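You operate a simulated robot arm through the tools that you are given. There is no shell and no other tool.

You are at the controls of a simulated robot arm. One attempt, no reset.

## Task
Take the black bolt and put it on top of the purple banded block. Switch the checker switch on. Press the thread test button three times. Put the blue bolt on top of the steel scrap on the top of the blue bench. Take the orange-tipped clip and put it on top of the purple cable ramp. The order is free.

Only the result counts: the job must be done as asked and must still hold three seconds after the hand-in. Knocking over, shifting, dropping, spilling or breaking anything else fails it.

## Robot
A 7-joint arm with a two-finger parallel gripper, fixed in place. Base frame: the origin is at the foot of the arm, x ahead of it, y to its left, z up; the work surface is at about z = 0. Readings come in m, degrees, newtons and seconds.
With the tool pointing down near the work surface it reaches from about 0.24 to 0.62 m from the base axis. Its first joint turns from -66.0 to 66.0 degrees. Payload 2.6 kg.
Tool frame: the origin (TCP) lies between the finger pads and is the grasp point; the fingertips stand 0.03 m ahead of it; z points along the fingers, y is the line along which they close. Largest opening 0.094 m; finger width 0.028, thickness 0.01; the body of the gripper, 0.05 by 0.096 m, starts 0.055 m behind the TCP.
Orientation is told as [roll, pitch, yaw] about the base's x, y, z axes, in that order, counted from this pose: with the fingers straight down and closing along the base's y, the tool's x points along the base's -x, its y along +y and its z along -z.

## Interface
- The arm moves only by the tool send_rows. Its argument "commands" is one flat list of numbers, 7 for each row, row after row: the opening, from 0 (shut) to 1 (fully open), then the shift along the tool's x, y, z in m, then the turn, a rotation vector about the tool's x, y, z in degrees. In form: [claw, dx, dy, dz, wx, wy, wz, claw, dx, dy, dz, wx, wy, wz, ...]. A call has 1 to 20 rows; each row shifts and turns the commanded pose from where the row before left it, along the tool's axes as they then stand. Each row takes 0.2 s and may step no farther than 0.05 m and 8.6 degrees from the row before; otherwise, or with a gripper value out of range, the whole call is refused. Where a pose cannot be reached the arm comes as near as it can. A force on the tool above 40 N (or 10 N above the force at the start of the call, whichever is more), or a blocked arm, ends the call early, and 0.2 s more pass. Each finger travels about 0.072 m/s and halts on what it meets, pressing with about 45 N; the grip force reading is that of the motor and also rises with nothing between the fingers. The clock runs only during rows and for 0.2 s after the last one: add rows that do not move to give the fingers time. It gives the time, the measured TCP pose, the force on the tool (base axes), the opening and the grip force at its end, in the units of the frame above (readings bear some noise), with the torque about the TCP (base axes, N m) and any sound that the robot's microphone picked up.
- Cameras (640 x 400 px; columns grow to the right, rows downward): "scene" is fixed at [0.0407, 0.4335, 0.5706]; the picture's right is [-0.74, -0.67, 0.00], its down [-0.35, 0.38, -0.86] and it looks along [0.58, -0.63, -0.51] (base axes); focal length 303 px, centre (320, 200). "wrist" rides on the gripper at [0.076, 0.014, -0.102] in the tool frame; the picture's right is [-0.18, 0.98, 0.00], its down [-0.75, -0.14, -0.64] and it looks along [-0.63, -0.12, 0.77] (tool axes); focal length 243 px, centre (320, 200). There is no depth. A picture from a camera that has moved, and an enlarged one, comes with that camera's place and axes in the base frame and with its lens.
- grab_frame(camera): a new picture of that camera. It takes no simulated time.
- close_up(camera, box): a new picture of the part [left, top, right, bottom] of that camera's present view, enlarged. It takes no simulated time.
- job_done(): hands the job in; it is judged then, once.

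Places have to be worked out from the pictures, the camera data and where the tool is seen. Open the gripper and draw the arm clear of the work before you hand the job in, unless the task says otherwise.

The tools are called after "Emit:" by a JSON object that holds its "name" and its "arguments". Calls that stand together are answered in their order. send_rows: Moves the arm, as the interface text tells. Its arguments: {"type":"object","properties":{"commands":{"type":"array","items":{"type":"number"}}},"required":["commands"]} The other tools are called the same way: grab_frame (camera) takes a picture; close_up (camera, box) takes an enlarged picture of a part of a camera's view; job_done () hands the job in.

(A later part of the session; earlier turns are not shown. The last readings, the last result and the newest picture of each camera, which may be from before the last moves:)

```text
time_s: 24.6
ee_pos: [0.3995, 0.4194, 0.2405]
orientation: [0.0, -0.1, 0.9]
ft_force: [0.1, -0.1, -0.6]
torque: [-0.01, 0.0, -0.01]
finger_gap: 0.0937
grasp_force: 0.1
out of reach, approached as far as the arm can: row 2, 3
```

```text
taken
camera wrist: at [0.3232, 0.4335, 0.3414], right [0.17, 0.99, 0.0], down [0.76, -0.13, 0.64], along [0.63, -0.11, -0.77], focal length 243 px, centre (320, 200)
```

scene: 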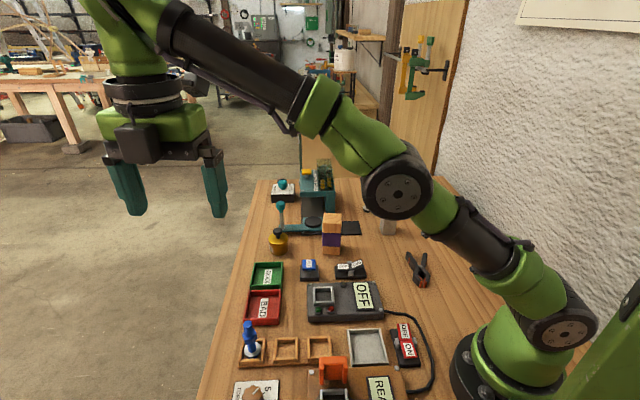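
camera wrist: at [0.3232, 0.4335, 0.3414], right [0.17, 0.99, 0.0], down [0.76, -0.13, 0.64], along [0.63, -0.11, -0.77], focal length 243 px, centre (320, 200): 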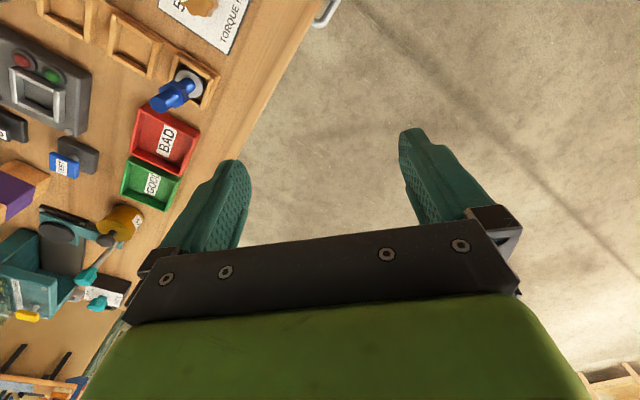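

Now I'll yaw a little more and tilt so the camera sees the far end of the bench's side.

Emit:
{"name": "send_rows", "arguments": {"commands": [1, 0, 0, 0, 0, 0, 8.5, 1, 0, 0, 0, 0, 0, 8.5, 1, 0, 0, 0, 0, -8, 0, 1, 0, 0, 0, 0, -8, 0, 1, 0, 0, 0, 0, -8, 0, 1, 0, 0, 0, 0, -8, 0, 1, 0, 0, 0, 0, 0, 0]}}

Emit:
{"name": "grab_frame", "arguments": {"camera": "wrist"}}

Emit:
{"name": "close_up", "arguments": {"camera": "wrist", "box": [60, 60, 320, 240]}}

Emit:
{"name": "close_up", "arguments": {"camera": "wrist", "box": [0, 200, 160, 400]}}

```text
time_s: 26.2
ee_pos: [0.4263, 0.4572, 0.257]
orientation: [0.0, -32.1, -16.0]
ft_force: [0.3, -0.2, -0.5]
torque: [0.0, 0.02, 0.02]
finger_gap: 0.0942
grasp_force: 0.1
out of reach, approached as far as the arm can: row 3, 4, 5, 6
```

```text
taken
camera wrist: at [0.3161, 0.5034, 0.302], right [0.42, 0.9, 0.1], down [0.25, -0.22, 0.94], along [0.87, -0.37, -0.31], focal length 243 px, centre (320, 200)
```

wrist: 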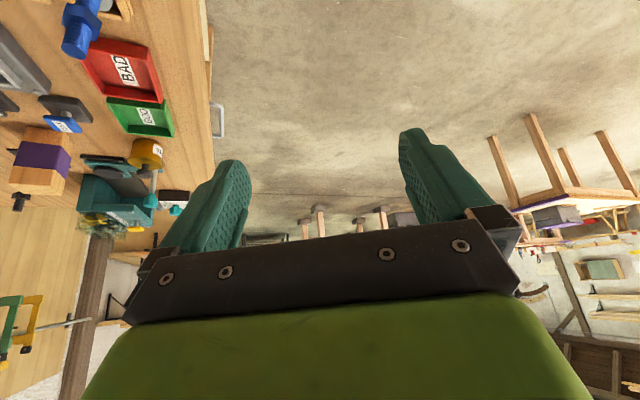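

```text
2.22 times, centred on (190, 150) of wrist
camera zoom: at [0.3161, 0.5034, 0.302], right [0.42, 0.9, 0.1], down [0.25, -0.22, 0.94], along [0.87, -0.37, -0.31], focal length 539 px, centre (609, 311)
```

zoom: 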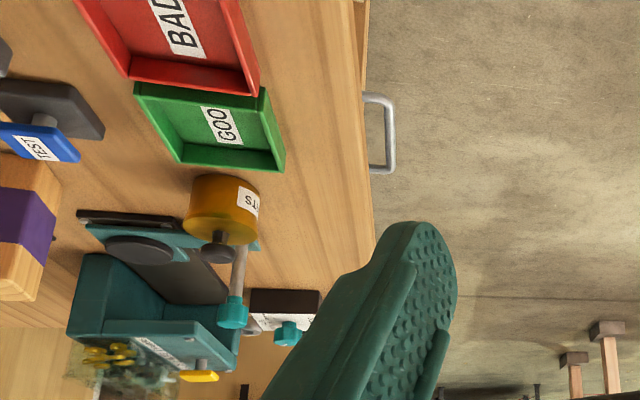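

```text
2.00 times, centred on (80, 300) of wrist
camera zoom: at [0.3161, 0.5034, 0.302], right [0.42, 0.9, 0.1], down [0.25, -0.22, 0.94], along [0.87, -0.37, -0.31], focal length 485 px, centre (800, 0)
```

zoom: 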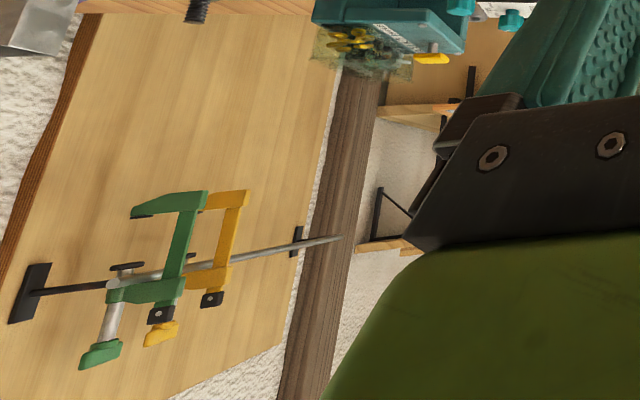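

The bench has wooden drawers and nothing else blue is reachable, so the upright steel tube offcut is the only fitting "steel scrap". I'll level the tool and fly to above the switch/TEST area to measure from overhead.

Emit:
{"name": "send_rows", "arguments": {"commands": [1, 0, 0, 0, 0, 8, 0, 1, 0, 0, 0, 0, 8, 0, 1, 0, 0, 0, 0, 8, 0, 1, 0, 0, 0, 0, 8, 0, 1, -0.0061, -0.0454, -0.0095, 0, 0, 0, 1, -0.0061, -0.0454, -0.0095, 0, 0, 0, 1, -0.0061, -0.0454, -0.0095, 0, 0, 0, 1, -0.0061, -0.0454, -0.0095, 0, 0, 0, 1, -0.0061, -0.0454, -0.0095, 0, 0, 0, 1, -0.0061, -0.0454, -0.0095, 0, 0, 0, 1, -0.0061, -0.0454, -0.0095, 0, 0, 0, 1, -0.0061, -0.0454, -0.0095, 0, 0, 0, 1, -0.0061, -0.0454, -0.0095, 0, 0, 0, 1, -0.0061, -0.0454, -0.0095, 0, 0, 0, 1, 0, 0, 0, 0, 0, 0]}}

Emit:
{"name": "grab_frame", "arguments": {"camera": "wrist"}}

```text
time_s: 29.4
ee_pos: [0.2904, 0.0078, 0.3231]
orientation: [0.0, 0.0, -16.0]
ft_force: [0.0, -0.5, 0.1]
torque: [-0.02, -0.01, 0.0]
finger_gap: 0.0942
grasp_force: 0.0
out of reach, approached as far as the arm can: row 1, 2, 3, 4
```

```text
taken
camera wrist: at [0.2208, 0.0433, 0.4245], right [0.45, 0.89, 0.0], down [0.69, -0.34, 0.64], along [0.57, -0.29, -0.77], focal length 243 px, centre (320, 200)
```

wrist: 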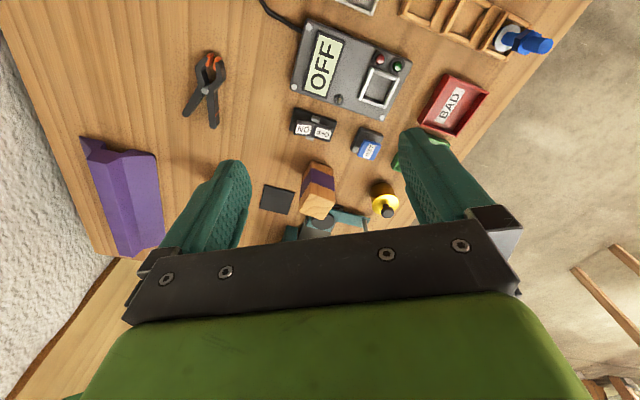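

Good overhead view. I'll enlarge the black switch, the TEST button, the red switch and the clip.

Emit:
{"name": "close_up", "arguments": {"camera": "wrist", "box": [270, 90, 400, 171]}}

Emit:
{"name": "close_up", "arguments": {"camera": "wrist", "box": [160, 40, 256, 140]}}

Emit:
{"name": "close_up", "arguments": {"camera": "scene", "box": [380, 310, 444, 374]}}

Emit:
{"name": "close_up", "arguments": {"camera": "scene", "box": [290, 245, 386, 305]}}

```text
4.92 times, centred on (335, 130) of wrist
camera zoom: at [0.2208, 0.0433, 0.4245], right [0.45, 0.89, 0.0], down [0.69, -0.34, 0.64], along [0.57, -0.29, -0.77], focal length 1194 px, centre (246, 542)
```

zoom: 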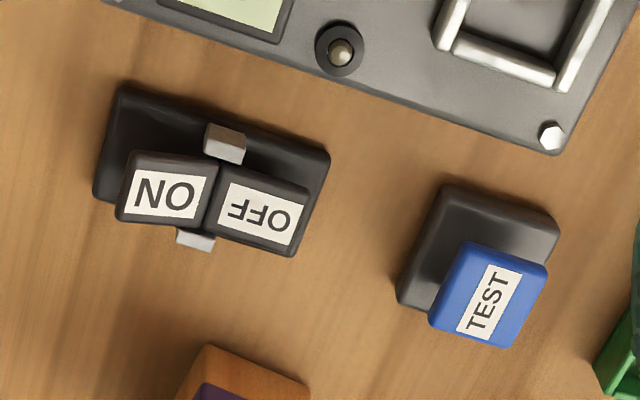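

```text
4.00 times, centred on (208, 90) of wrist
camera zoom: at [0.2208, 0.0433, 0.4245], right [0.45, 0.89, 0.0], down [0.69, -0.34, 0.64], along [0.57, -0.29, -0.77], focal length 970 px, centre (768, 640)
```

zoom: 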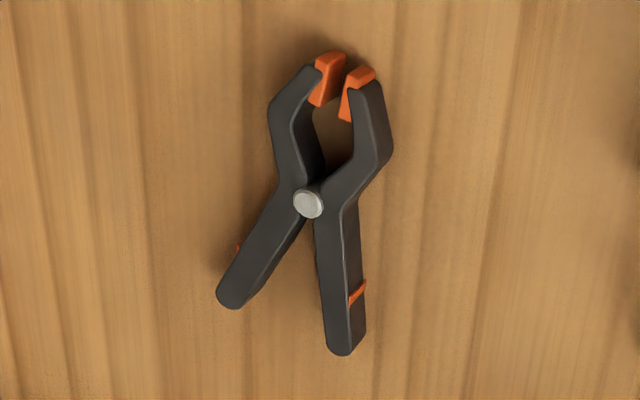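

```text
6.25 times, centred on (412, 342) of scene
camera zoom: at [0.0407, 0.4335, 0.5706], right [-0.74, -0.67, 0.0], down [-0.35, 0.38, -0.86], along [0.58, -0.63, -0.51], focal length 1895 px, centre (-255, -688)
```

zoom: 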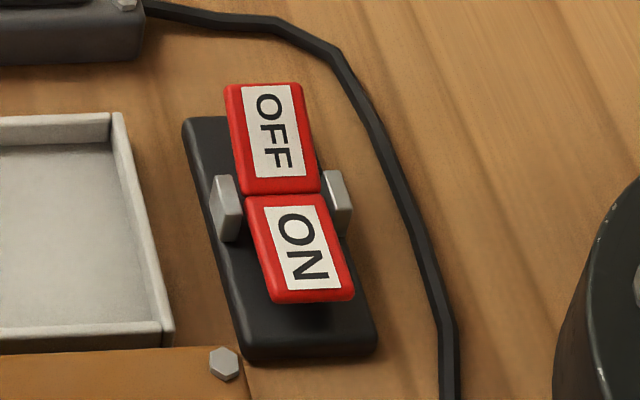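

```text
6.67 times, centred on (338, 275) of scene
camera zoom: at [0.0407, 0.4335, 0.5706], right [-0.74, -0.67, 0.0], down [-0.35, 0.38, -0.86], along [0.58, -0.63, -0.51], focal length 2022 px, centre (200, -300)
```

zoom: 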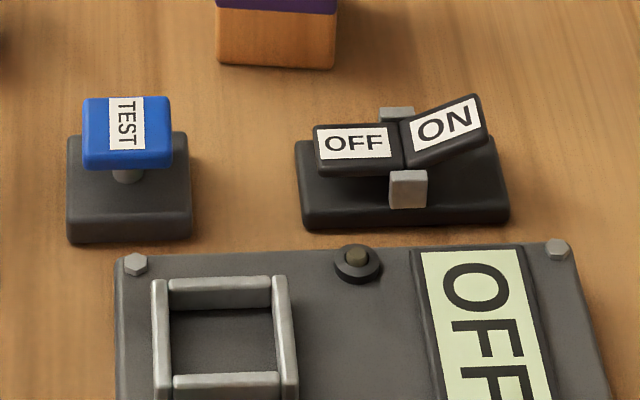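

Two-view triangulation puts the TEST button top near (0.444, 0.028, 0.042), the black switch pivot near (0.370, -0.045) and its raised ON half near (0.359, -0.056, 0.041). I'll close the fingers, turn to align with the switch, and hover above the ON half.

Emit:
{"name": "send_rows", "arguments": {"commands": [0, 0, 0, 0, 0, 0, 8.5, 0, 0, 0, 0, 0, 0, 8.5, 0, 0, 0, 0, 0, 0, 8.5, 0, 0, 0, 0, 0, 0, 1.5, 0, -0.0186, -0.0012, 0.0406, 0, 0, 0, 0, -0.0186, -0.0012, 0.0406, 0, 0, 0, 0, -0.0186, -0.0012, 0.0406, 0, 0, 0, 0, -0.0186, -0.0012, 0.0406, 0, 0, 0, 0, -0.0186, -0.0012, 0.0406, 0, 0, 0, 0, 0, 0, 0, 0, 0, 0]}}

Emit:
{"name": "grab_frame", "arguments": {"camera": "wrist"}}

Emit:
{"name": "close_up", "arguments": {"camera": "scene", "box": [280, 220, 408, 300]}}

```text
time_s: 31.6
ee_pos: [0.3582, -0.0608, 0.1236]
orientation: [0.1, -0.1, -43.0]
ft_force: [0.3, 1.2, 0.5]
torque: [-0.02, 0.04, 0.0]
finger_gap: 0.0001
grasp_force: 32.8
```

```text
taken
camera wrist: at [0.3115, 0.0024, 0.2243], right [0.8, 0.59, 0.0], down [0.46, -0.62, 0.64], along [0.38, -0.52, -0.77], focal length 243 px, centre (320, 200)
```

wrist: 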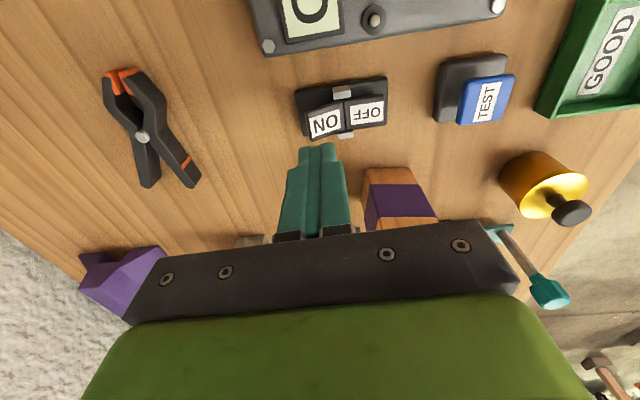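

```text
5.00 times, centred on (344, 260) of scene
camera zoom: at [0.0407, 0.4335, 0.5706], right [-0.74, -0.67, 0.0], down [-0.35, 0.38, -0.86], along [0.58, -0.63, -0.51], focal length 1516 px, centre (200, -100)
```

zoom: 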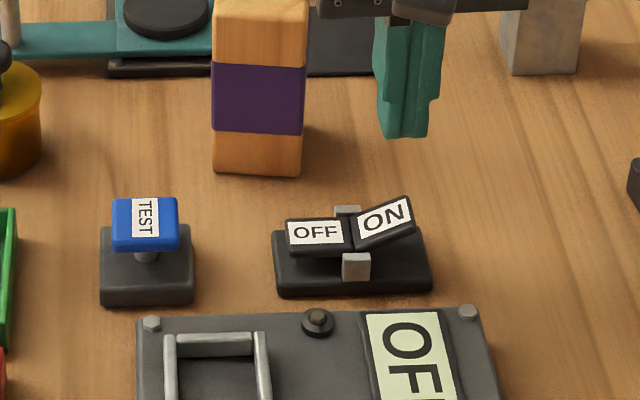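

The tool axis falls on the ON half (about pixel (320,124)), clear of the OFF half. I'll descend quickly to just above it, then press in small steps.

Emit:
{"name": "send_rows", "arguments": {"commands": [0, 0, 0, 0.02, 0, 0, 0, 0, 0, 0, 0.02, 0, 0, 0, 0, 0, 0, 0.005, 0, 0, 0, 0, 0, 0, 0.004, 0, 0, 0, 0, 0, 0, 0.004, 0, 0, 0, 0, 0, 0, 0.004, 0, 0, 0, 0, 0, 0, 0.004, 0, 0, 0]}}

Emit:
{"name": "close_up", "arguments": {"camera": "scene", "box": [280, 220, 408, 300]}}

```text
time_s: 33.2
ee_pos: [0.3551, -0.0599, 0.0596]
orientation: [0.0, 0.0, -43.0]
ft_force: [-0.4, 0.5, -0.8]
torque: [0.06, -0.02, 0.0]
finger_gap: 0.0
grasp_force: 33.2
```

```text
5.00 times, centred on (344, 260) of scene
camera zoom: at [0.0407, 0.4335, 0.5706], right [-0.74, -0.67, 0.0], down [-0.35, 0.38, -0.86], along [0.58, -0.63, -0.51], focal length 1516 px, centre (200, -100)
```

zoom: 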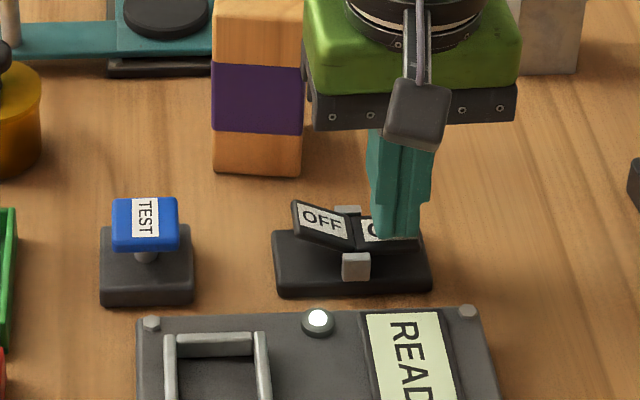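

The switch flipped: the grey box now shows READY and its lamp is lit. I'll lift off and move over the TEST button.

Emit:
{"name": "send_rows", "arguments": {"commands": [0, 0, 0, -0.03, 0, 0, 0, 0, 0, 0, -0.035, 0, 0, 0, 0, -0.0017, 0.0417, 0, 0, 0, 0, 0, -0.0017, 0.0417, 0, 0, 0, 0, 0, -0.0017, 0.0417, 0, 0, 0, 0, 0, 0, 0, 0, 0, 0, 0]}}

Emit:
{"name": "grab_frame", "arguments": {"camera": "wrist"}}

Emit:
{"name": "close_up", "arguments": {"camera": "scene", "box": [260, 220, 388, 300]}}

```text
time_s: 34.6
ee_pos: [0.4463, 0.0261, 0.1224]
orientation: [0.0, -0.1, -42.9]
ft_force: [0.1, -0.6, -0.3]
torque: [0.02, -0.04, 0.01]
finger_gap: 0.0
grasp_force: 33.4
```

```text
taken
camera wrist: at [0.4008, 0.0898, 0.2239], right [0.81, 0.59, 0.0], down [0.45, -0.62, 0.64], along [0.38, -0.52, -0.77], focal length 243 px, centre (320, 200)
```

wrist: 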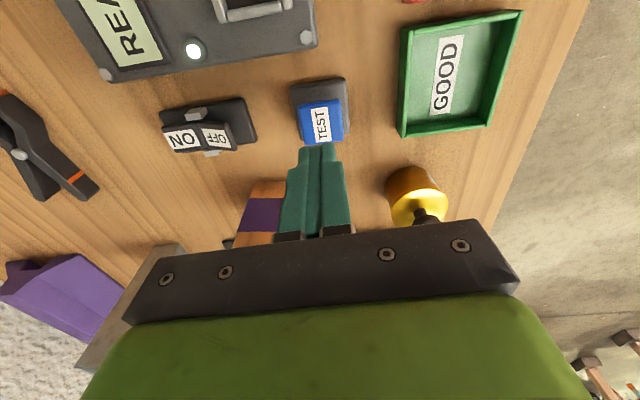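

```text
5.00 times, centred on (324, 260) of scene
camera zoom: at [0.0407, 0.4335, 0.5706], right [-0.74, -0.67, 0.0], down [-0.35, 0.38, -0.86], along [0.58, -0.63, -0.51], focal length 1516 px, centre (300, -100)
```

zoom: 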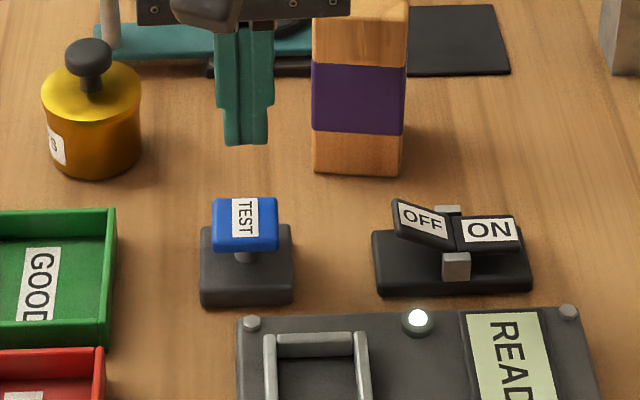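

The tool axis lines up with the TEST button. I'll descend and press once in small steps, watching force and sound.

Emit:
{"name": "send_rows", "arguments": {"commands": [0, 0, 0, 0.02, 0, 0, 0, 0, 0, 0, 0.02, 0, 0, 0, 0, 0, 0, 0.004, 0, 0, 0, 0, 0, 0, 0.004, 0, 0, 0, 0, 0, 0, 0.004, 0, 0, 0, 0, 0, 0, 0.003, 0, 0, 0]}}

Emit:
{"name": "close_up", "arguments": {"camera": "scene", "box": [260, 220, 388, 300]}}

```text
time_s: 36.0
ee_pos: [0.4465, 0.0281, 0.069]
orientation: [0.0, 0.0, -43.0]
ft_force: [0.3, -0.3, 0.8]
torque: [0.01, 0.01, 0.0]
finger_gap: 0.0
grasp_force: 33.2
```

```text
5.00 times, centred on (324, 260) of scene
camera zoom: at [0.0407, 0.4335, 0.5707], right [-0.74, -0.67, 0.0], down [-0.35, 0.38, -0.86], along [0.58, -0.63, -0.51], focal length 1516 px, centre (300, -100)
```

zoom: 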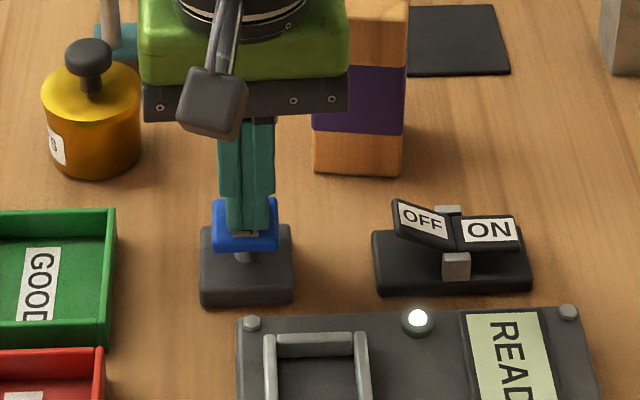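

The fingertips are at or just above the button with no clear force yet; I'll continue down in 2 mm steps.

Emit:
{"name": "send_rows", "arguments": {"commands": [0, 0, 0, 0.002, 0, 0, 0, 0, 0, 0, 0.002, 0, 0, 0]}}

Emit:
{"name": "close_up", "arguments": {"camera": "scene", "box": [260, 220, 388, 300]}}

```text
time_s: 36.6
ee_pos: [0.447, 0.0274, 0.0651]
orientation: [0.1, 0.1, -42.9]
ft_force: [1.0, 1.2, 1.5]
torque: [0.04, -0.05, 0.0]
finger_gap: 0.0001
grasp_force: 32.6
```

```text
5.00 times, centred on (324, 260) of scene
camera zoom: at [0.0407, 0.4335, 0.5707], right [-0.74, -0.67, 0.0], down [-0.35, 0.38, -0.86], along [0.58, -0.63, -0.51], focal length 1516 px, centre (300, -100)
```

zoom: 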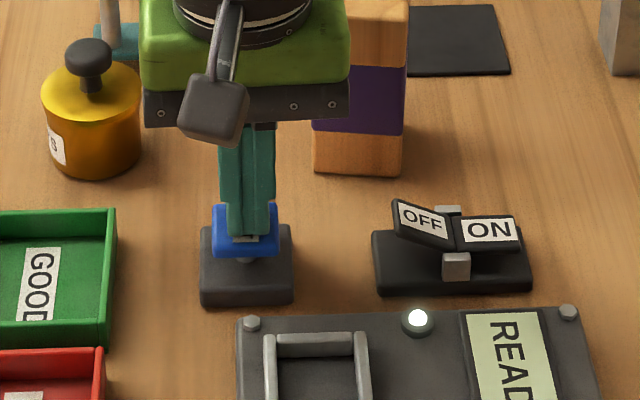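

The button is going down (spring about 1.5 N); I'll press further to its end of travel.

Emit:
{"name": "send_rows", "arguments": {"commands": [0, 0, 0, 0.002, 0, 0, 0, 0, 0, 0, 0.002, 0, 0, 0, 0, 0, 0, 0.002, 0, 0, 0]}}

Emit:
{"name": "close_up", "arguments": {"camera": "scene", "box": [260, 220, 388, 320]}}

```text
time_s: 37.4
ee_pos: [0.445, 0.0275, 0.0582]
orientation: [0.0, 0.1, -43.0]
ft_force: [-0.5, -2.4, 2.0]
torque: [-0.05, -0.01, -0.02]
finger_gap: 0.0001
grasp_force: 33.5
heard: click
```

```text
4.00 times, centred on (324, 270) of scene
camera zoom: at [0.0406, 0.4335, 0.5707], right [-0.74, -0.67, 0.0], down [-0.35, 0.38, -0.86], along [0.58, -0.63, -0.51], focal length 1213 px, centre (304, -80)
```

zoom: 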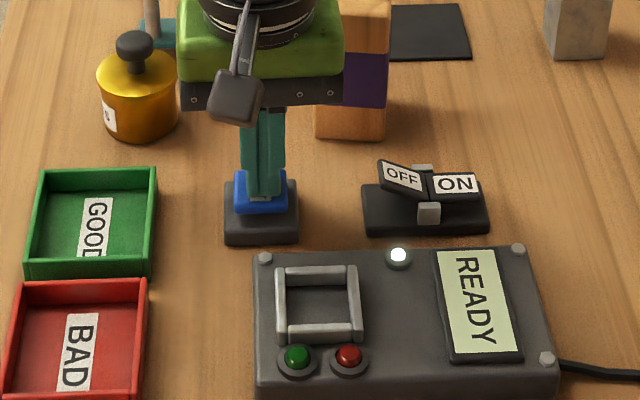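

A click was heard near TCP z = 0.058: first press counted. I'll release fully above the button.

Emit:
{"name": "send_rows", "arguments": {"commands": [0, 0, 0, -0.01, 0, 0, 0, 0, 0, 0, -0.012, 0, 0, 0, 0, 0, 0, 0, 0, 0, 0, 0, 0, 0, 0, 0, 0, 0]}}

Emit:
{"name": "close_up", "arguments": {"camera": "scene", "box": [260, 220, 388, 320]}}

```text
time_s: 38.4
ee_pos: [0.4465, 0.0277, 0.0825]
orientation: [0.0, 0.0, -43.0]
ft_force: [-0.1, 0.9, -0.1]
torque: [0.02, 0.03, 0.0]
finger_gap: 0.0
grasp_force: 33.0
```

```text
4.00 times, centred on (324, 270) of scene
camera zoom: at [0.0407, 0.4335, 0.5706], right [-0.74, -0.67, 0.0], down [-0.35, 0.38, -0.86], along [0.58, -0.63, -0.51], focal length 1213 px, centre (304, -80)
```

zoom: 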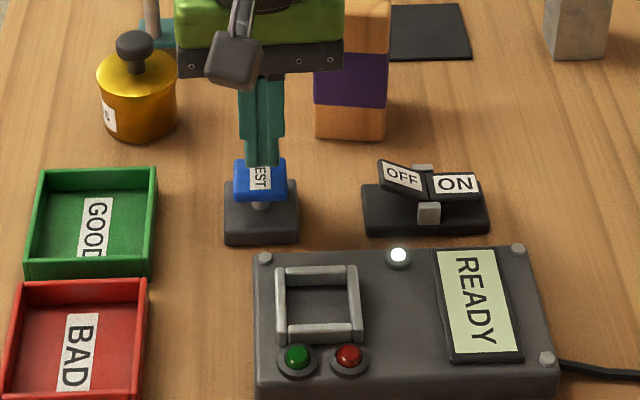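

Button is back up. Second press: same depth (slightly deeper) and release, all in one call with a hold at each end.

Emit:
{"name": "send_rows", "arguments": {"commands": [0, 0, 0, 0.012, 0, 0, 0, 0, 0, 0, 0.006, 0, 0, 0, 0, 0, 0, 0.005, 0, 0, 0, 0, 0, 0, 0, 0, 0, 0]}}

Emit:
{"name": "send_rows", "arguments": {"commands": [0, 0, 0, -0.011, 0, 0, 0, 0, 0, 0, -0.012, 0, 0, 0, 0, 0, 0, 0, 0, 0, 0, 0, 0, 0, 0, 0, 0, 0]}}

Emit:
{"name": "close_up", "arguments": {"camera": "scene", "box": [260, 220, 388, 320]}}

```text
time_s: 39.4
ee_pos: [0.4457, 0.0264, 0.0587]
orientation: [0.0, 0.0, -43.0]
ft_force: [0.5, -1.0, 1.7]
torque: [-0.05, -0.02, 0.03]
finger_gap: 0.0002
grasp_force: 32.8
heard: click
```

```text
time_s: 40.4
ee_pos: [0.4457, 0.0258, 0.081]
orientation: [0.0, 0.0, -43.0]
ft_force: [0.6, 0.0, 0.2]
torque: [-0.02, 0.0, -0.01]
finger_gap: 0.0
grasp_force: 33.5
```

```text
4.00 times, centred on (324, 270) of scene
camera zoom: at [0.0407, 0.4335, 0.5706], right [-0.74, -0.67, 0.0], down [-0.35, 0.38, -0.86], along [0.58, -0.63, -0.51], focal length 1213 px, centre (304, -80)
```

zoom: 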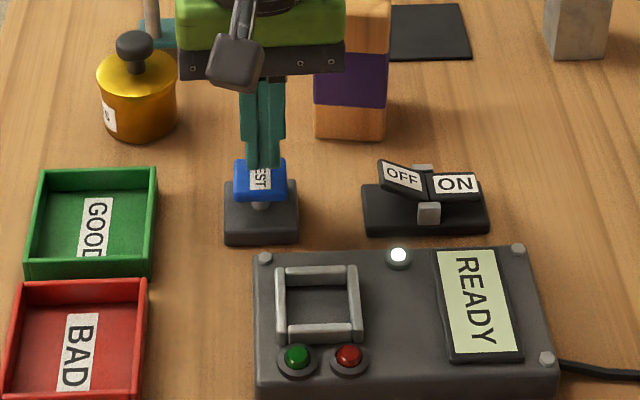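

Second click heard, button released. Now the third press the same way, and then lift clear.

Emit:
{"name": "send_rows", "arguments": {"commands": [0, 0, 0, 0.012, 0, 0, 0, 0, 0, 0, 0.006, 0, 0, 0, 0, 0, 0, 0.005, 0, 0, 0, 0, 0, 0, 0, 0, 0, 0]}}

Emit:
{"name": "send_rows", "arguments": {"commands": [0, 0, 0, -0.011, 0, 0, 0, 0, 0, 0, -0.03, 0, 0, 0, 0, 0, 0, -0.03, 0, 0, 0, 0, 0, 0, 0, 0, 0, 0]}}

Emit:
{"name": "grab_frame", "arguments": {"camera": "scene"}}

```text
time_s: 41.4
ee_pos: [0.4462, 0.0272, 0.06]
orientation: [0.0, 0.1, -43.0]
ft_force: [0.2, -1.1, 1.6]
torque: [0.05, 0.01, 0.0]
finger_gap: 0.0002
grasp_force: 33.4
heard: click
```

```text
time_s: 42.4
ee_pos: [0.4444, 0.0269, 0.1277]
orientation: [0.0, 0.0, -42.9]
ft_force: [0.0, 0.1, 0.0]
torque: [0.03, 0.03, -0.02]
finger_gap: 0.0
grasp_force: 33.3
```

```text
taken
```

scene: 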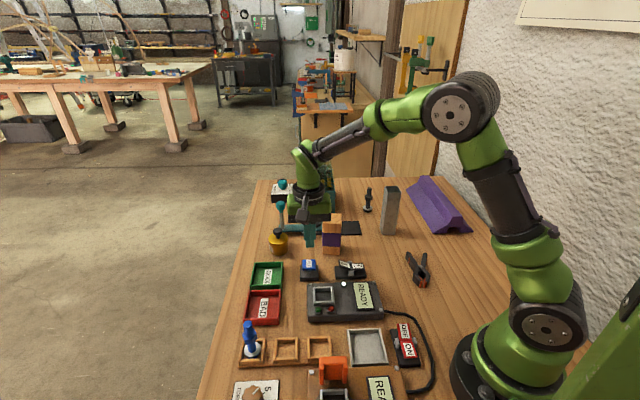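

Three clicks in total, so the button task is done. Next the orange-tipped clip: two-view estimate has its pivot near (0.240, -0.168), axis from tips to handles at about -55°. I'll rise, move over it, open the gripper and align.

Emit:
{"name": "send_rows", "arguments": {"commands": [0, 0, 0, -0.04, 0, 0, 0, 0, 0, 0, -0.04, 0, 0, 0, 0, 0, 0, -0.04, 0, 0, 0, 0, 0.0019, -0.0403, 0, 0, 0, 0, 0, 0.0019, -0.0403, 0, 0, 0, 0, 0, 0.0019, -0.0403, 0, 0, 0, 0, 0, 0.0019, -0.0403, 0, 0, 0, 0, 1, 0.0019, -0.0403, 0, 0, 0, 0, 1, 0.0019, -0.0403, 0, 0, 0, 0, 1, 0.0019, -0.0403, 0, 0, 0, 0, 1, 0, 0, 0, 0, 0, 6.2, 1, 0, 0, 0, 0, 0, 6.2, 1, 0, 0, 0, 0, 0, 0]}}

Emit:
{"name": "grab_frame", "arguments": {"camera": "wrist"}}

Emit:
{"name": "grab_frame", "arguments": {"camera": "scene"}}

```text
time_s: 45.2
ee_pos: [0.2451, -0.1705, 0.2494]
orientation: [0.0, 0.0, -55.5]
ft_force: [0.0, 0.0, -0.2]
torque: [-0.01, -0.01, 0.02]
finger_gap: 0.0939
grasp_force: 0.1
```

```text
taken
camera wrist: at [0.2139, -0.099, 0.3504], right [0.91, 0.41, 0.0], down [0.31, -0.7, 0.64], along [0.26, -0.59, -0.77], focal length 243 px, centre (320, 200)
```

wrist: 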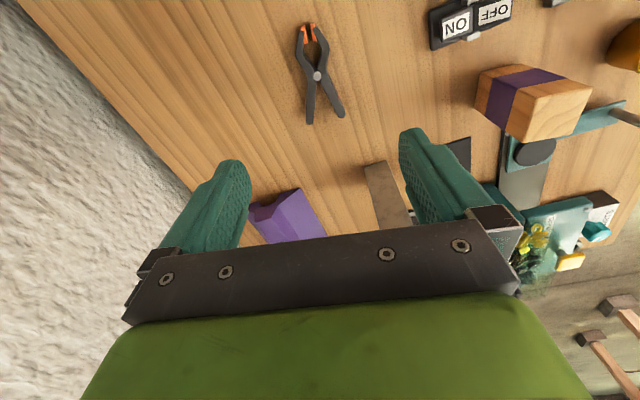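

```text
taken
```

scene: 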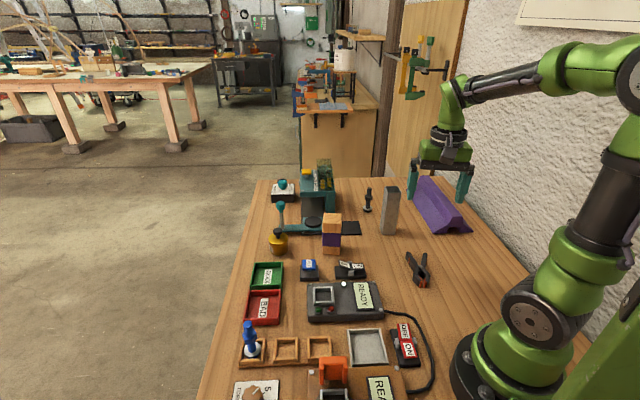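

The clip's axis lies along the tool's x and its pivot sits at (318,76), within 3 mm of the tool axis. I'll descend to the table with fingers open either side of the pivot.

Emit:
{"name": "send_rows", "arguments": {"commands": [1, 0, -0.002, 0.04, 0, 0, 0, 1, 0, 0, 0.04, 0, 0, 0, 1, 0, 0, 0.04, 0, 0, 0, 1, 0, 0, 0.04, 0, 0, 0, 1, 0, 0, 0.02, 0, 0, 0, 1, 0, 0, 0.0, 0, 0, 0]}}

Emit:
{"name": "grab_frame", "arguments": {"camera": "wrist"}}

Emit:
{"name": "close_up", "arguments": {"camera": "scene", "box": [380, 220, 476, 300]}}

```text
time_s: 46.6
ee_pos: [0.2421, -0.1707, 0.0693]
orientation: [0.1, 0.0, -55.4]
ft_force: [0.0, -0.8, -0.4]
torque: [0.02, 0.01, -0.02]
finger_gap: 0.0939
grasp_force: 0.1
```

```text
taken
camera wrist: at [0.2101, -0.0996, 0.1707], right [0.91, 0.41, 0.0], down [0.31, -0.7, 0.64], along [0.26, -0.59, -0.77], focal length 243 px, centre (320, 200)
```

wrist: 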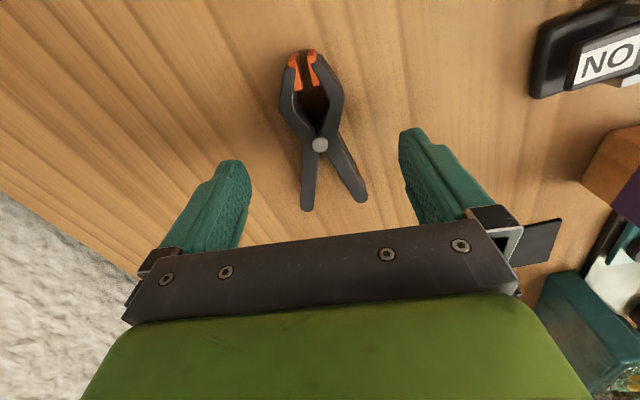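

```text
5.00 times, centred on (428, 260) of scene
camera zoom: at [0.0407, 0.4335, 0.5706], right [-0.74, -0.67, 0.0], down [-0.35, 0.38, -0.86], along [0.58, -0.63, -0.51], focal length 1516 px, centre (-220, -100)
```

zoom: 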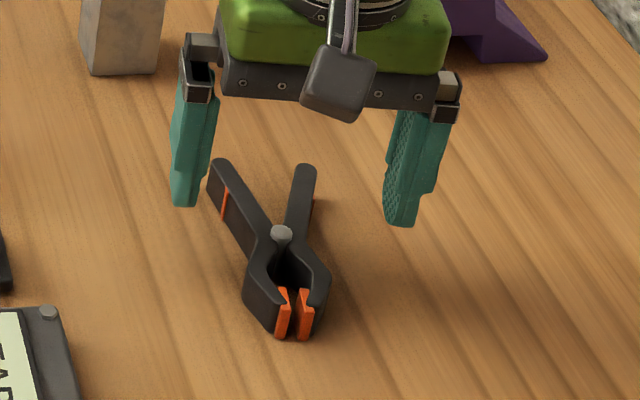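

Pivot is centred between the fingers. I'll lower to about 6 mm fingertip height and close on the waist.

Emit:
{"name": "send_rows", "arguments": {"commands": [1, 0, 0, 0.02, 0, 0, 0, 1, 0, 0, 0.012, 0, 0, 0, 1, 0, 0, 0.0, 0, 0, 0, 0, 0, 0, 0, 0, 0, 0, 0, 0, 0, 0, 0, 0, 0, 0, 0, 0, 0, 0, 0, 0, 0, 0, 0, 0, 0, 0, 0]}}

Emit:
{"name": "grab_frame", "arguments": {"camera": "wrist"}}

```text
time_s: 48.2
ee_pos: [0.2418, -0.1695, 0.0394]
orientation: [0.1, -0.1, -55.4]
ft_force: [0.0, -0.1, 0.3]
torque: [0.01, -0.01, 0.02]
finger_gap: 0.0325
grasp_force: 45.6
```

```text
taken
camera wrist: at [0.2103, -0.0988, 0.1401], right [0.91, 0.41, 0.0], down [0.31, -0.7, 0.64], along [0.26, -0.59, -0.77], focal length 243 px, centre (320, 200)
```

wrist: 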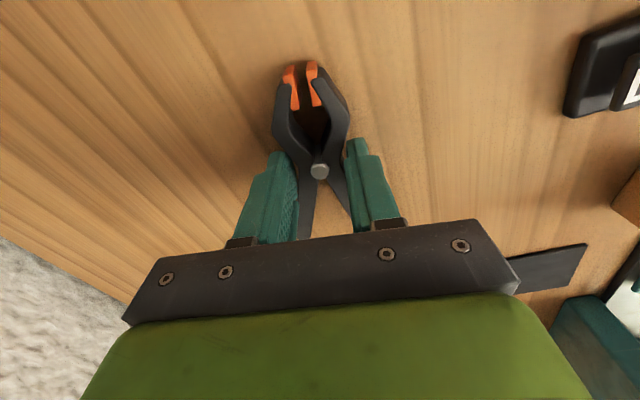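

Clip gripped (gap 32 mm). I'll lift it, and turn the wrist so the camera gets a clear look at the purple ramp to the left of the gripper.

Emit:
{"name": "send_rows", "arguments": {"commands": [0, 0, 0, -0.03, 0, 0, 0, 0, 0, 0, -0.04, 0, 0, 0, 0, 0, 0, -0.045, 0, 0, 0, 0, 0, 0, -0.045, 0, 0, 0, 0, 0, 0, -0.045, 0, 0, 0, 0, 0, 0, -0.045, 0, 0, 0, 0, 0, 0, 0, 0, 0, -8.5, 0, 0, 0, 0, 0, 0, -8.5, 0, 0, 0, 0, 0, 0, -8.5, 0, 0, 0, 0, 0, 0, 0]}}

Emit:
{"name": "grab_frame", "arguments": {"camera": "wrist"}}

Emit:
{"name": "grab_frame", "arguments": {"camera": "scene"}}

```text
time_s: 50.4
ee_pos: [0.2417, -0.1694, 0.2907]
orientation: [0.0, 0.0, -29.9]
ft_force: [0.3, -0.5, -0.5]
torque: [-0.02, -0.01, -0.01]
finger_gap: 0.0
grasp_force: 33.0
```

```text
taken
camera wrist: at [0.1827, -0.1193, 0.3906], right [0.65, 0.76, 0.0], down [0.58, -0.5, 0.64], along [0.49, -0.42, -0.77], focal length 243 px, centre (320, 200)
```

wrist: 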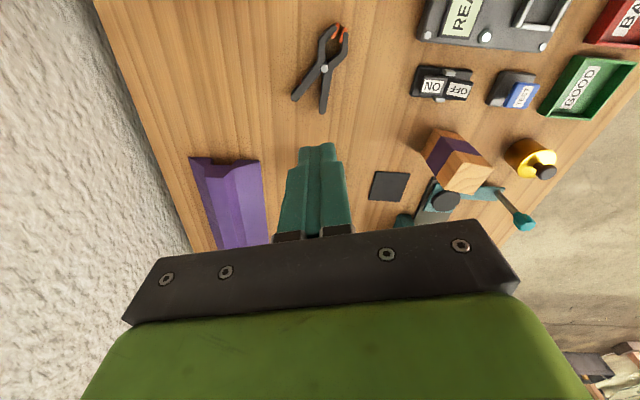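

```text
taken
```

scene: 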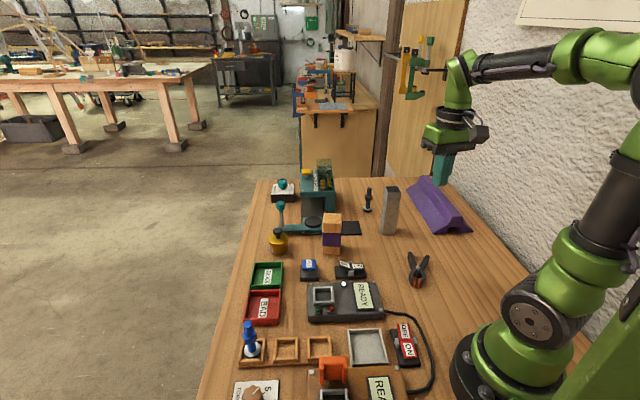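

The clip slipped out: it is still on the table and the gripper shut on nothing. I'll zoom in to see its present pose before trying a deeper, better-placed grip.

Emit:
{"name": "close_up", "arguments": {"camera": "wrist", "box": [270, 10, 370, 120]}}

Emit:
{"name": "close_up", "arguments": {"camera": "scene", "box": [390, 240, 454, 296]}}

Emit:
{"name": "close_up", "arguments": {"camera": "wrist", "box": [170, 140, 290, 260]}}

```text
3.64 times, centred on (320, 65) of wrist
camera zoom: at [0.1827, -0.1193, 0.3906], right [0.65, 0.76, 0.0], down [0.58, -0.5, 0.64], along [0.49, -0.42, -0.77], focal length 882 px, centre (320, 691)
```

zoom: 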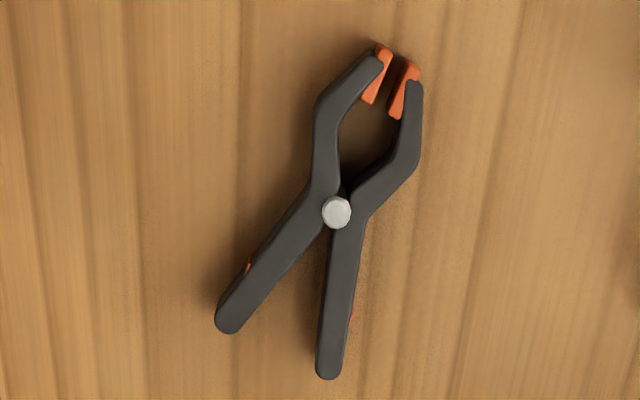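

```text
7.14 times, centred on (422, 268) of scene
camera zoom: at [0.0407, 0.4335, 0.5706], right [-0.74, -0.67, 0.0], down [-0.35, 0.38, -0.86], along [0.58, -0.63, -0.51], focal length 2166 px, centre (-409, -286)
```

zoom: 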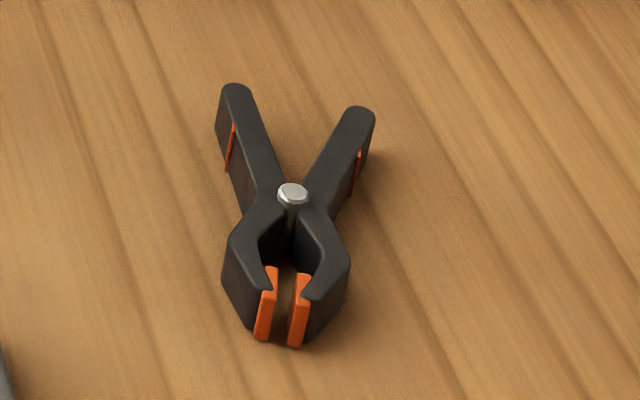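

```text
3.33 times, centred on (230, 200) of wrist
camera zoom: at [0.1827, -0.1193, 0.3906], right [0.65, 0.76, 0.0], down [0.58, -0.5, 0.64], along [0.49, -0.42, -0.77], focal length 809 px, centre (620, 200)
```

zoom: 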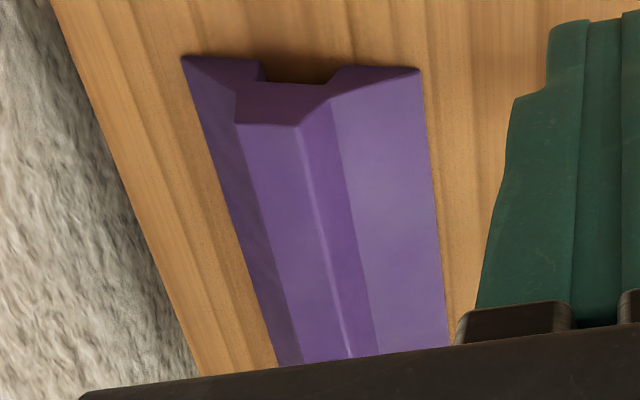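

The clip turned about 10° (axis now near -65°) with its pivot near (0.243, -0.162). I'll open, re-align to it and hover lower for a refined look.

Emit:
{"name": "send_rows", "arguments": {"commands": [1, 0, 0, 0, 0, 0, 8.5, 1, 0, 0, 0, 0, 0, 8.5, 1, 0, 0, 0, 0, 0, 8.5, 1, 0, 0, 0, 0, 0, 8.5, 1, 0.0063, 0.0039, 0.03, 0, 0, 1.1, 1, 0, 0, 0.045, 0, 0, 0, 1, 0, 0, 0.045, 0, 0, 0, 1, 0, 0, 0.045, 0, 0, 0, 1, 0, 0, 0.04, 0, 0, 0, 1, 0, 0, 0, 0, 0, 0]}}

Emit:
{"name": "grab_frame", "arguments": {"camera": "wrist"}}

Emit:
{"name": "close_up", "arguments": {"camera": "wrist", "box": [240, 30, 400, 230]}}

```text
time_s: 52.6
ee_pos: [0.2427, -0.161, 0.0845]
orientation: [0.0, 0.0, -65.0]
ft_force: [-0.1, 0.9, -0.4]
torque: [0.04, 0.01, -0.03]
finger_gap: 0.0941
grasp_force: 0.2
```

```text
taken
camera wrist: at [0.2227, -0.0867, 0.1856], right [0.97, 0.25, 0.0], down [0.19, -0.74, 0.64], along [0.16, -0.62, -0.77], focal length 243 px, centre (320, 200)
```

wrist: 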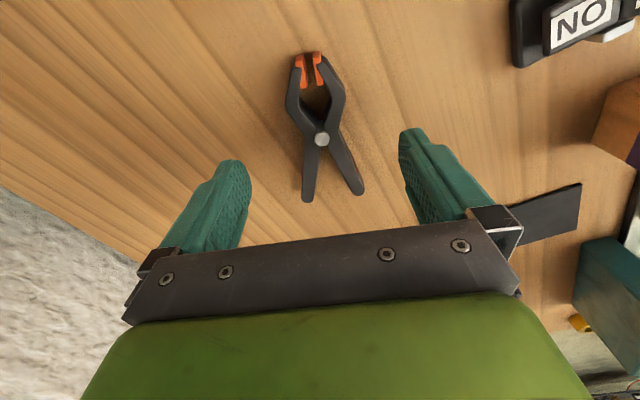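

```text
2.00 times, centred on (320, 130) of wrist
camera zoom: at [0.2227, -0.0867, 0.1856], right [0.97, 0.25, 0.0], down [0.19, -0.74, 0.64], along [0.16, -0.62, -0.77], focal length 485 px, centre (320, 340)
```

zoom: 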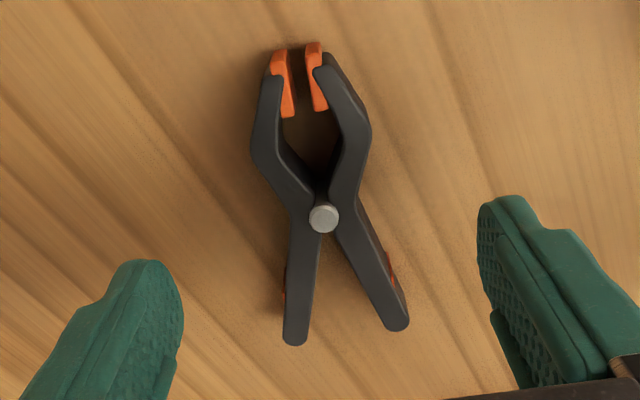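

The clip is centred and aligned. This time I'll go right down so the fingertips nearly touch the table before closing.

Emit:
{"name": "send_rows", "arguments": {"commands": [1, 0, 0, 0.025, 0, 0, 0, 1, 0, 0, 0.02, 0, 0, 0, 1, 0, 0, 0.004, 0, 0, 0, 1, 0, 0, 0.002, 0, 0, 0, 1, 0, 0, 0, 0, 0, 0]}}

Emit:
{"name": "close_up", "arguments": {"camera": "scene", "box": [380, 230, 460, 300]}}

```text
time_s: 53.8
ee_pos: [0.244, -0.1626, 0.0322]
orientation: [0.0, 0.0, -65.0]
ft_force: [0.2, 0.9, -0.7]
torque: [0.01, -0.05, 0.0]
finger_gap: 0.0941
grasp_force: 0.0
```

```text
5.71 times, centred on (420, 265) of scene
camera zoom: at [0.0407, 0.4335, 0.5706], right [-0.74, -0.67, 0.0], down [-0.35, 0.38, -0.86], along [0.58, -0.63, -0.51], focal length 1733 px, centre (-251, -171)
```

zoom: 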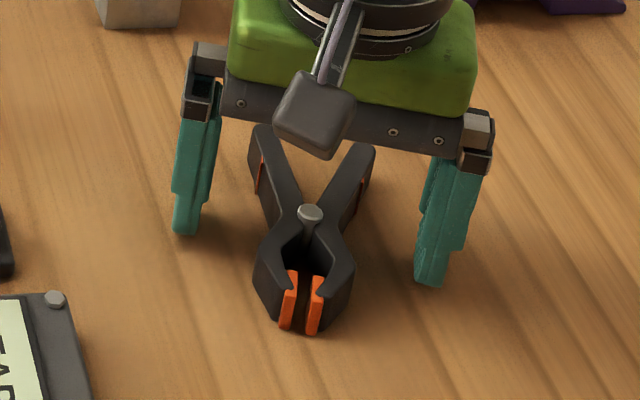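

Fingertips are about 2 mm above the table. I'll close, wait for the grip to settle, and lift only 2 cm to check the hold.

Emit:
{"name": "send_rows", "arguments": {"commands": [0.3, 0, 0, 0, 0, 0, 0, 0.3, 0, 0, 0, 0, 0, 0, 0.3, 0, 0, 0, 0, 0, 0, 0.3, 0, 0, 0, 0, 0, 0, 0.1, 0, 0, 0, 0, 0, 0, 0.1, 0, 0, 0, 0, 0, 0, 0.1, 0, 0, 0, 0, 0, 0, 0.1, 0, 0, 0, 0, 0, 0]}}

Emit:
{"name": "grab_frame", "arguments": {"camera": "wrist"}}

Emit:
{"name": "send_rows", "arguments": {"commands": [0, 0, 0, 0, 0, 0, 0, 0, 0, 0, 0, 0, 0, 0, 0, 0, 0, -0.008, 0, 0, 0, 0, 0, 0, -0.012, 0, 0, 0, 0, 0, 0, 0, 0, 0, 0]}}

Emit:
{"name": "grab_frame", "arguments": {"camera": "wrist"}}

Emit:
{"name": "close_up", "arguments": {"camera": "scene", "box": [380, 230, 460, 300]}}

```text
time_s: 55.6
ee_pos: [0.2439, -0.1642, 0.0312]
orientation: [0.0, 0.0, -65.0]
ft_force: [1.4, 0.3, 1.3]
torque: [0.03, 0.06, 0.03]
finger_gap: 0.0327
grasp_force: 45.3
```

```text
taken
camera wrist: at [0.224, -0.088, 0.1335], right [0.97, 0.25, 0.0], down [0.19, -0.74, 0.64], along [0.16, -0.62, -0.77], focal length 243 px, centre (320, 200)
```

wrist: 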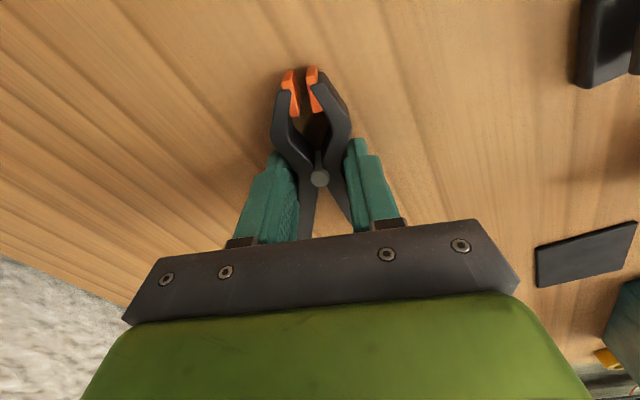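

```text
time_s: 56.8
ee_pos: [0.2433, -0.1624, 0.0528]
orientation: [0.0, 0.0, -65.1]
ft_force: [-0.3, 0.8, -0.6]
torque: [0.01, 0.02, 0.0]
finger_gap: 0.0325
grasp_force: 44.9
```

```text
taken
camera wrist: at [0.2247, -0.0873, 0.1543], right [0.97, 0.25, 0.0], down [0.19, -0.74, 0.64], along [0.16, -0.62, -0.77], focal length 243 px, centre (320, 200)
```

wrist: 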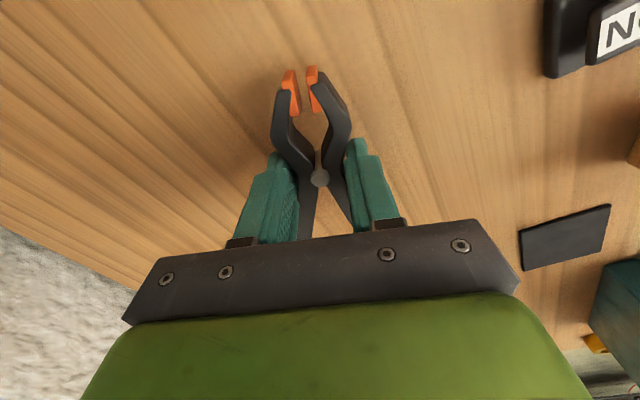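

```text
5.71 times, centred on (420, 265) of scene
camera zoom: at [0.0407, 0.4335, 0.5707], right [-0.74, -0.67, 0.0], down [-0.35, 0.38, -0.86], along [0.58, -0.63, -0.51], focal length 1733 px, centre (-251, -171)
```

zoom: 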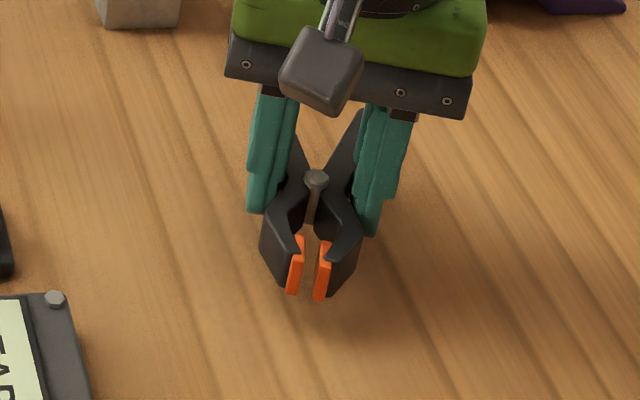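

The clip is securely held this time (gap 32.5 mm after lifting). I'll raise it gently above the tube's height and turn to the ramp's ridge direction (about -44°).

Emit:
{"name": "send_rows", "arguments": {"commands": [0, 0, 0, -0.025, 0, 0, 0, 0, 0, 0, -0.03, 0, 0, 0, 0, 0, 0, -0.03, 0, 0, 0, 0, 0, 0, -0.03, 0, 0, 0, 0, 0, 0, -0.03, 0, 0, 0, 0, 0, 0, -0.025, 0, 0, 0, 0, 0, 0, 0, 0, 0, -7, 0, 0, 0, 0, 0, 0, -7, 0, 0, 0, 0, 0, 0, -6.7, 0, 0, 0, 0, 0, 0, 0]}}

Emit:
{"name": "grab_frame", "arguments": {"camera": "wrist"}}

Emit:
{"name": "close_up", "arguments": {"camera": "wrist", "box": [130, 100, 290, 260]}}

```text
time_s: 59.0
ee_pos: [0.2429, -0.1641, 0.2228]
orientation: [0.0, 0.0, -44.2]
ft_force: [-0.1, 0.3, -0.3]
torque: [0.0, 0.02, -0.01]
finger_gap: 0.0324
grasp_force: 45.0
```

```text
taken
camera wrist: at [0.1989, -0.1, 0.3233], right [0.82, 0.58, 0.0], down [0.44, -0.63, 0.64], along [0.37, -0.52, -0.77], focal length 243 px, centre (320, 200)
```

wrist: 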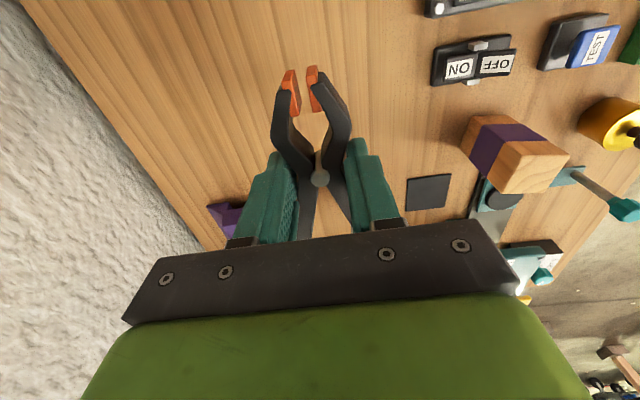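

```text
2.50 times, centred on (210, 180) of wrist
camera zoom: at [0.1989, -0.1, 0.3233], right [0.82, 0.58, 0.0], down [0.44, -0.63, 0.64], along [0.37, -0.52, -0.77], focal length 606 px, centre (595, 250)
```

zoom: 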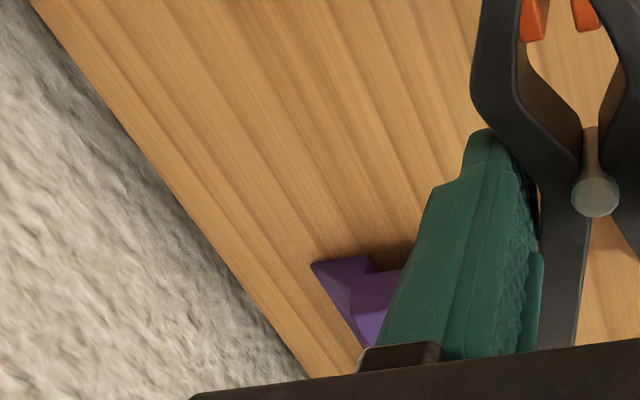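

Still firmly held. I'll fly over toward the ramp at this height and check alignment with the ridge.

Emit:
{"name": "send_rows", "arguments": {"commands": [0, -0.0295, -0.0218, 0, 0, 0, 0, 0, -0.0295, -0.0218, 0, 0, 0, 0, 0, -0.0295, -0.0218, 0, 0, 0, 0, 0, -0.0295, -0.0218, 0, 0, 0, 0, 0, -0.0295, -0.0218, 0, 0, 0, 0, 0, -0.0295, -0.0218, 0, 0, 0, 0, 0, -0.0295, -0.0218, 0, 0, 0, 0, 0, -0.0295, -0.0218, 0, 0, 0, 0, 0, 0, 0, 0, 0, 0, 0]}}

Emit:
{"name": "grab_frame", "arguments": {"camera": "wrist"}}

Emit:
{"name": "grab_frame", "arguments": {"camera": "scene"}}

```text
time_s: 61.0
ee_pos: [0.2906, -0.4527, 0.2222]
orientation: [-0.1, -0.1, -44.4]
ft_force: [0.3, -0.2, -0.9]
torque: [0.0, 0.04, 0.03]
finger_gap: 0.0325
grasp_force: 45.1
```

```text
taken
camera wrist: at [0.2459, -0.3885, 0.3222], right [0.82, 0.57, 0.0], down [0.44, -0.63, 0.64], along [0.37, -0.52, -0.77], focal length 243 px, centre (320, 200)
```

wrist: 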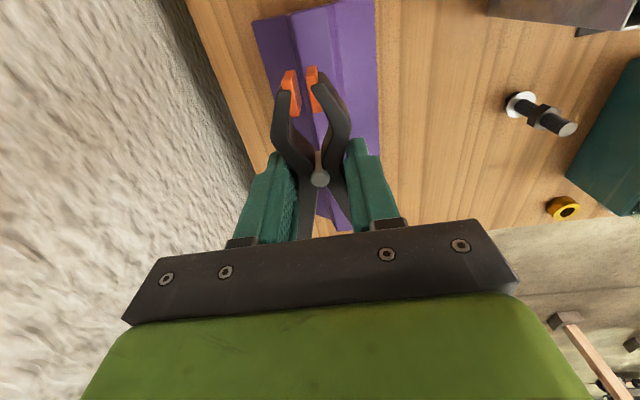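

```text
taken
```

scene: 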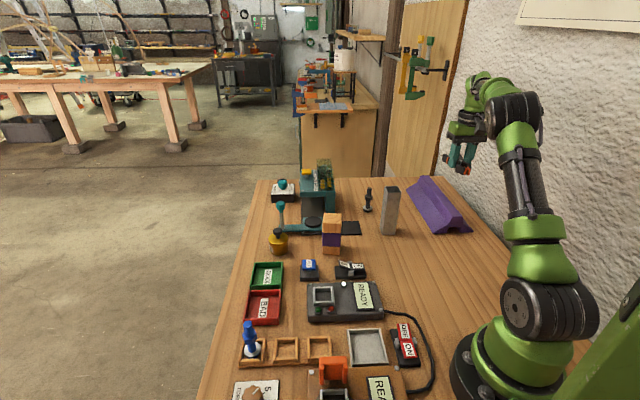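

I'll zoom to see the ridge's flat top relative to the tool axis (pixel (320,92) at ridge height).

Emit:
{"name": "close_up", "arguments": {"camera": "wrist", "box": [230, 0, 410, 240]}}

```text
1.67 times, centred on (320, 120) of wrist
camera zoom: at [0.2459, -0.3885, 0.3222], right [0.82, 0.57, 0.0], down [0.44, -0.63, 0.64], along [0.37, -0.52, -0.77], focal length 404 px, centre (320, 333)
```

zoom: 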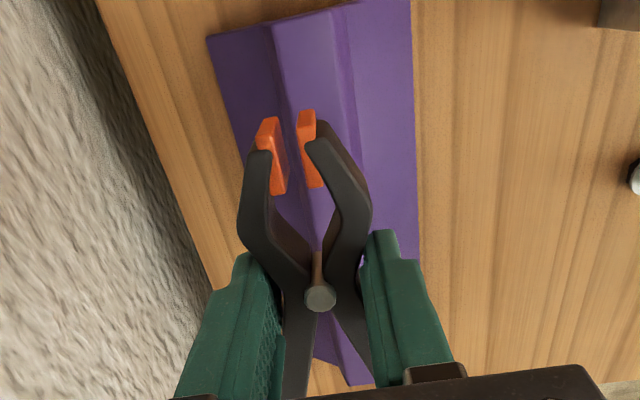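

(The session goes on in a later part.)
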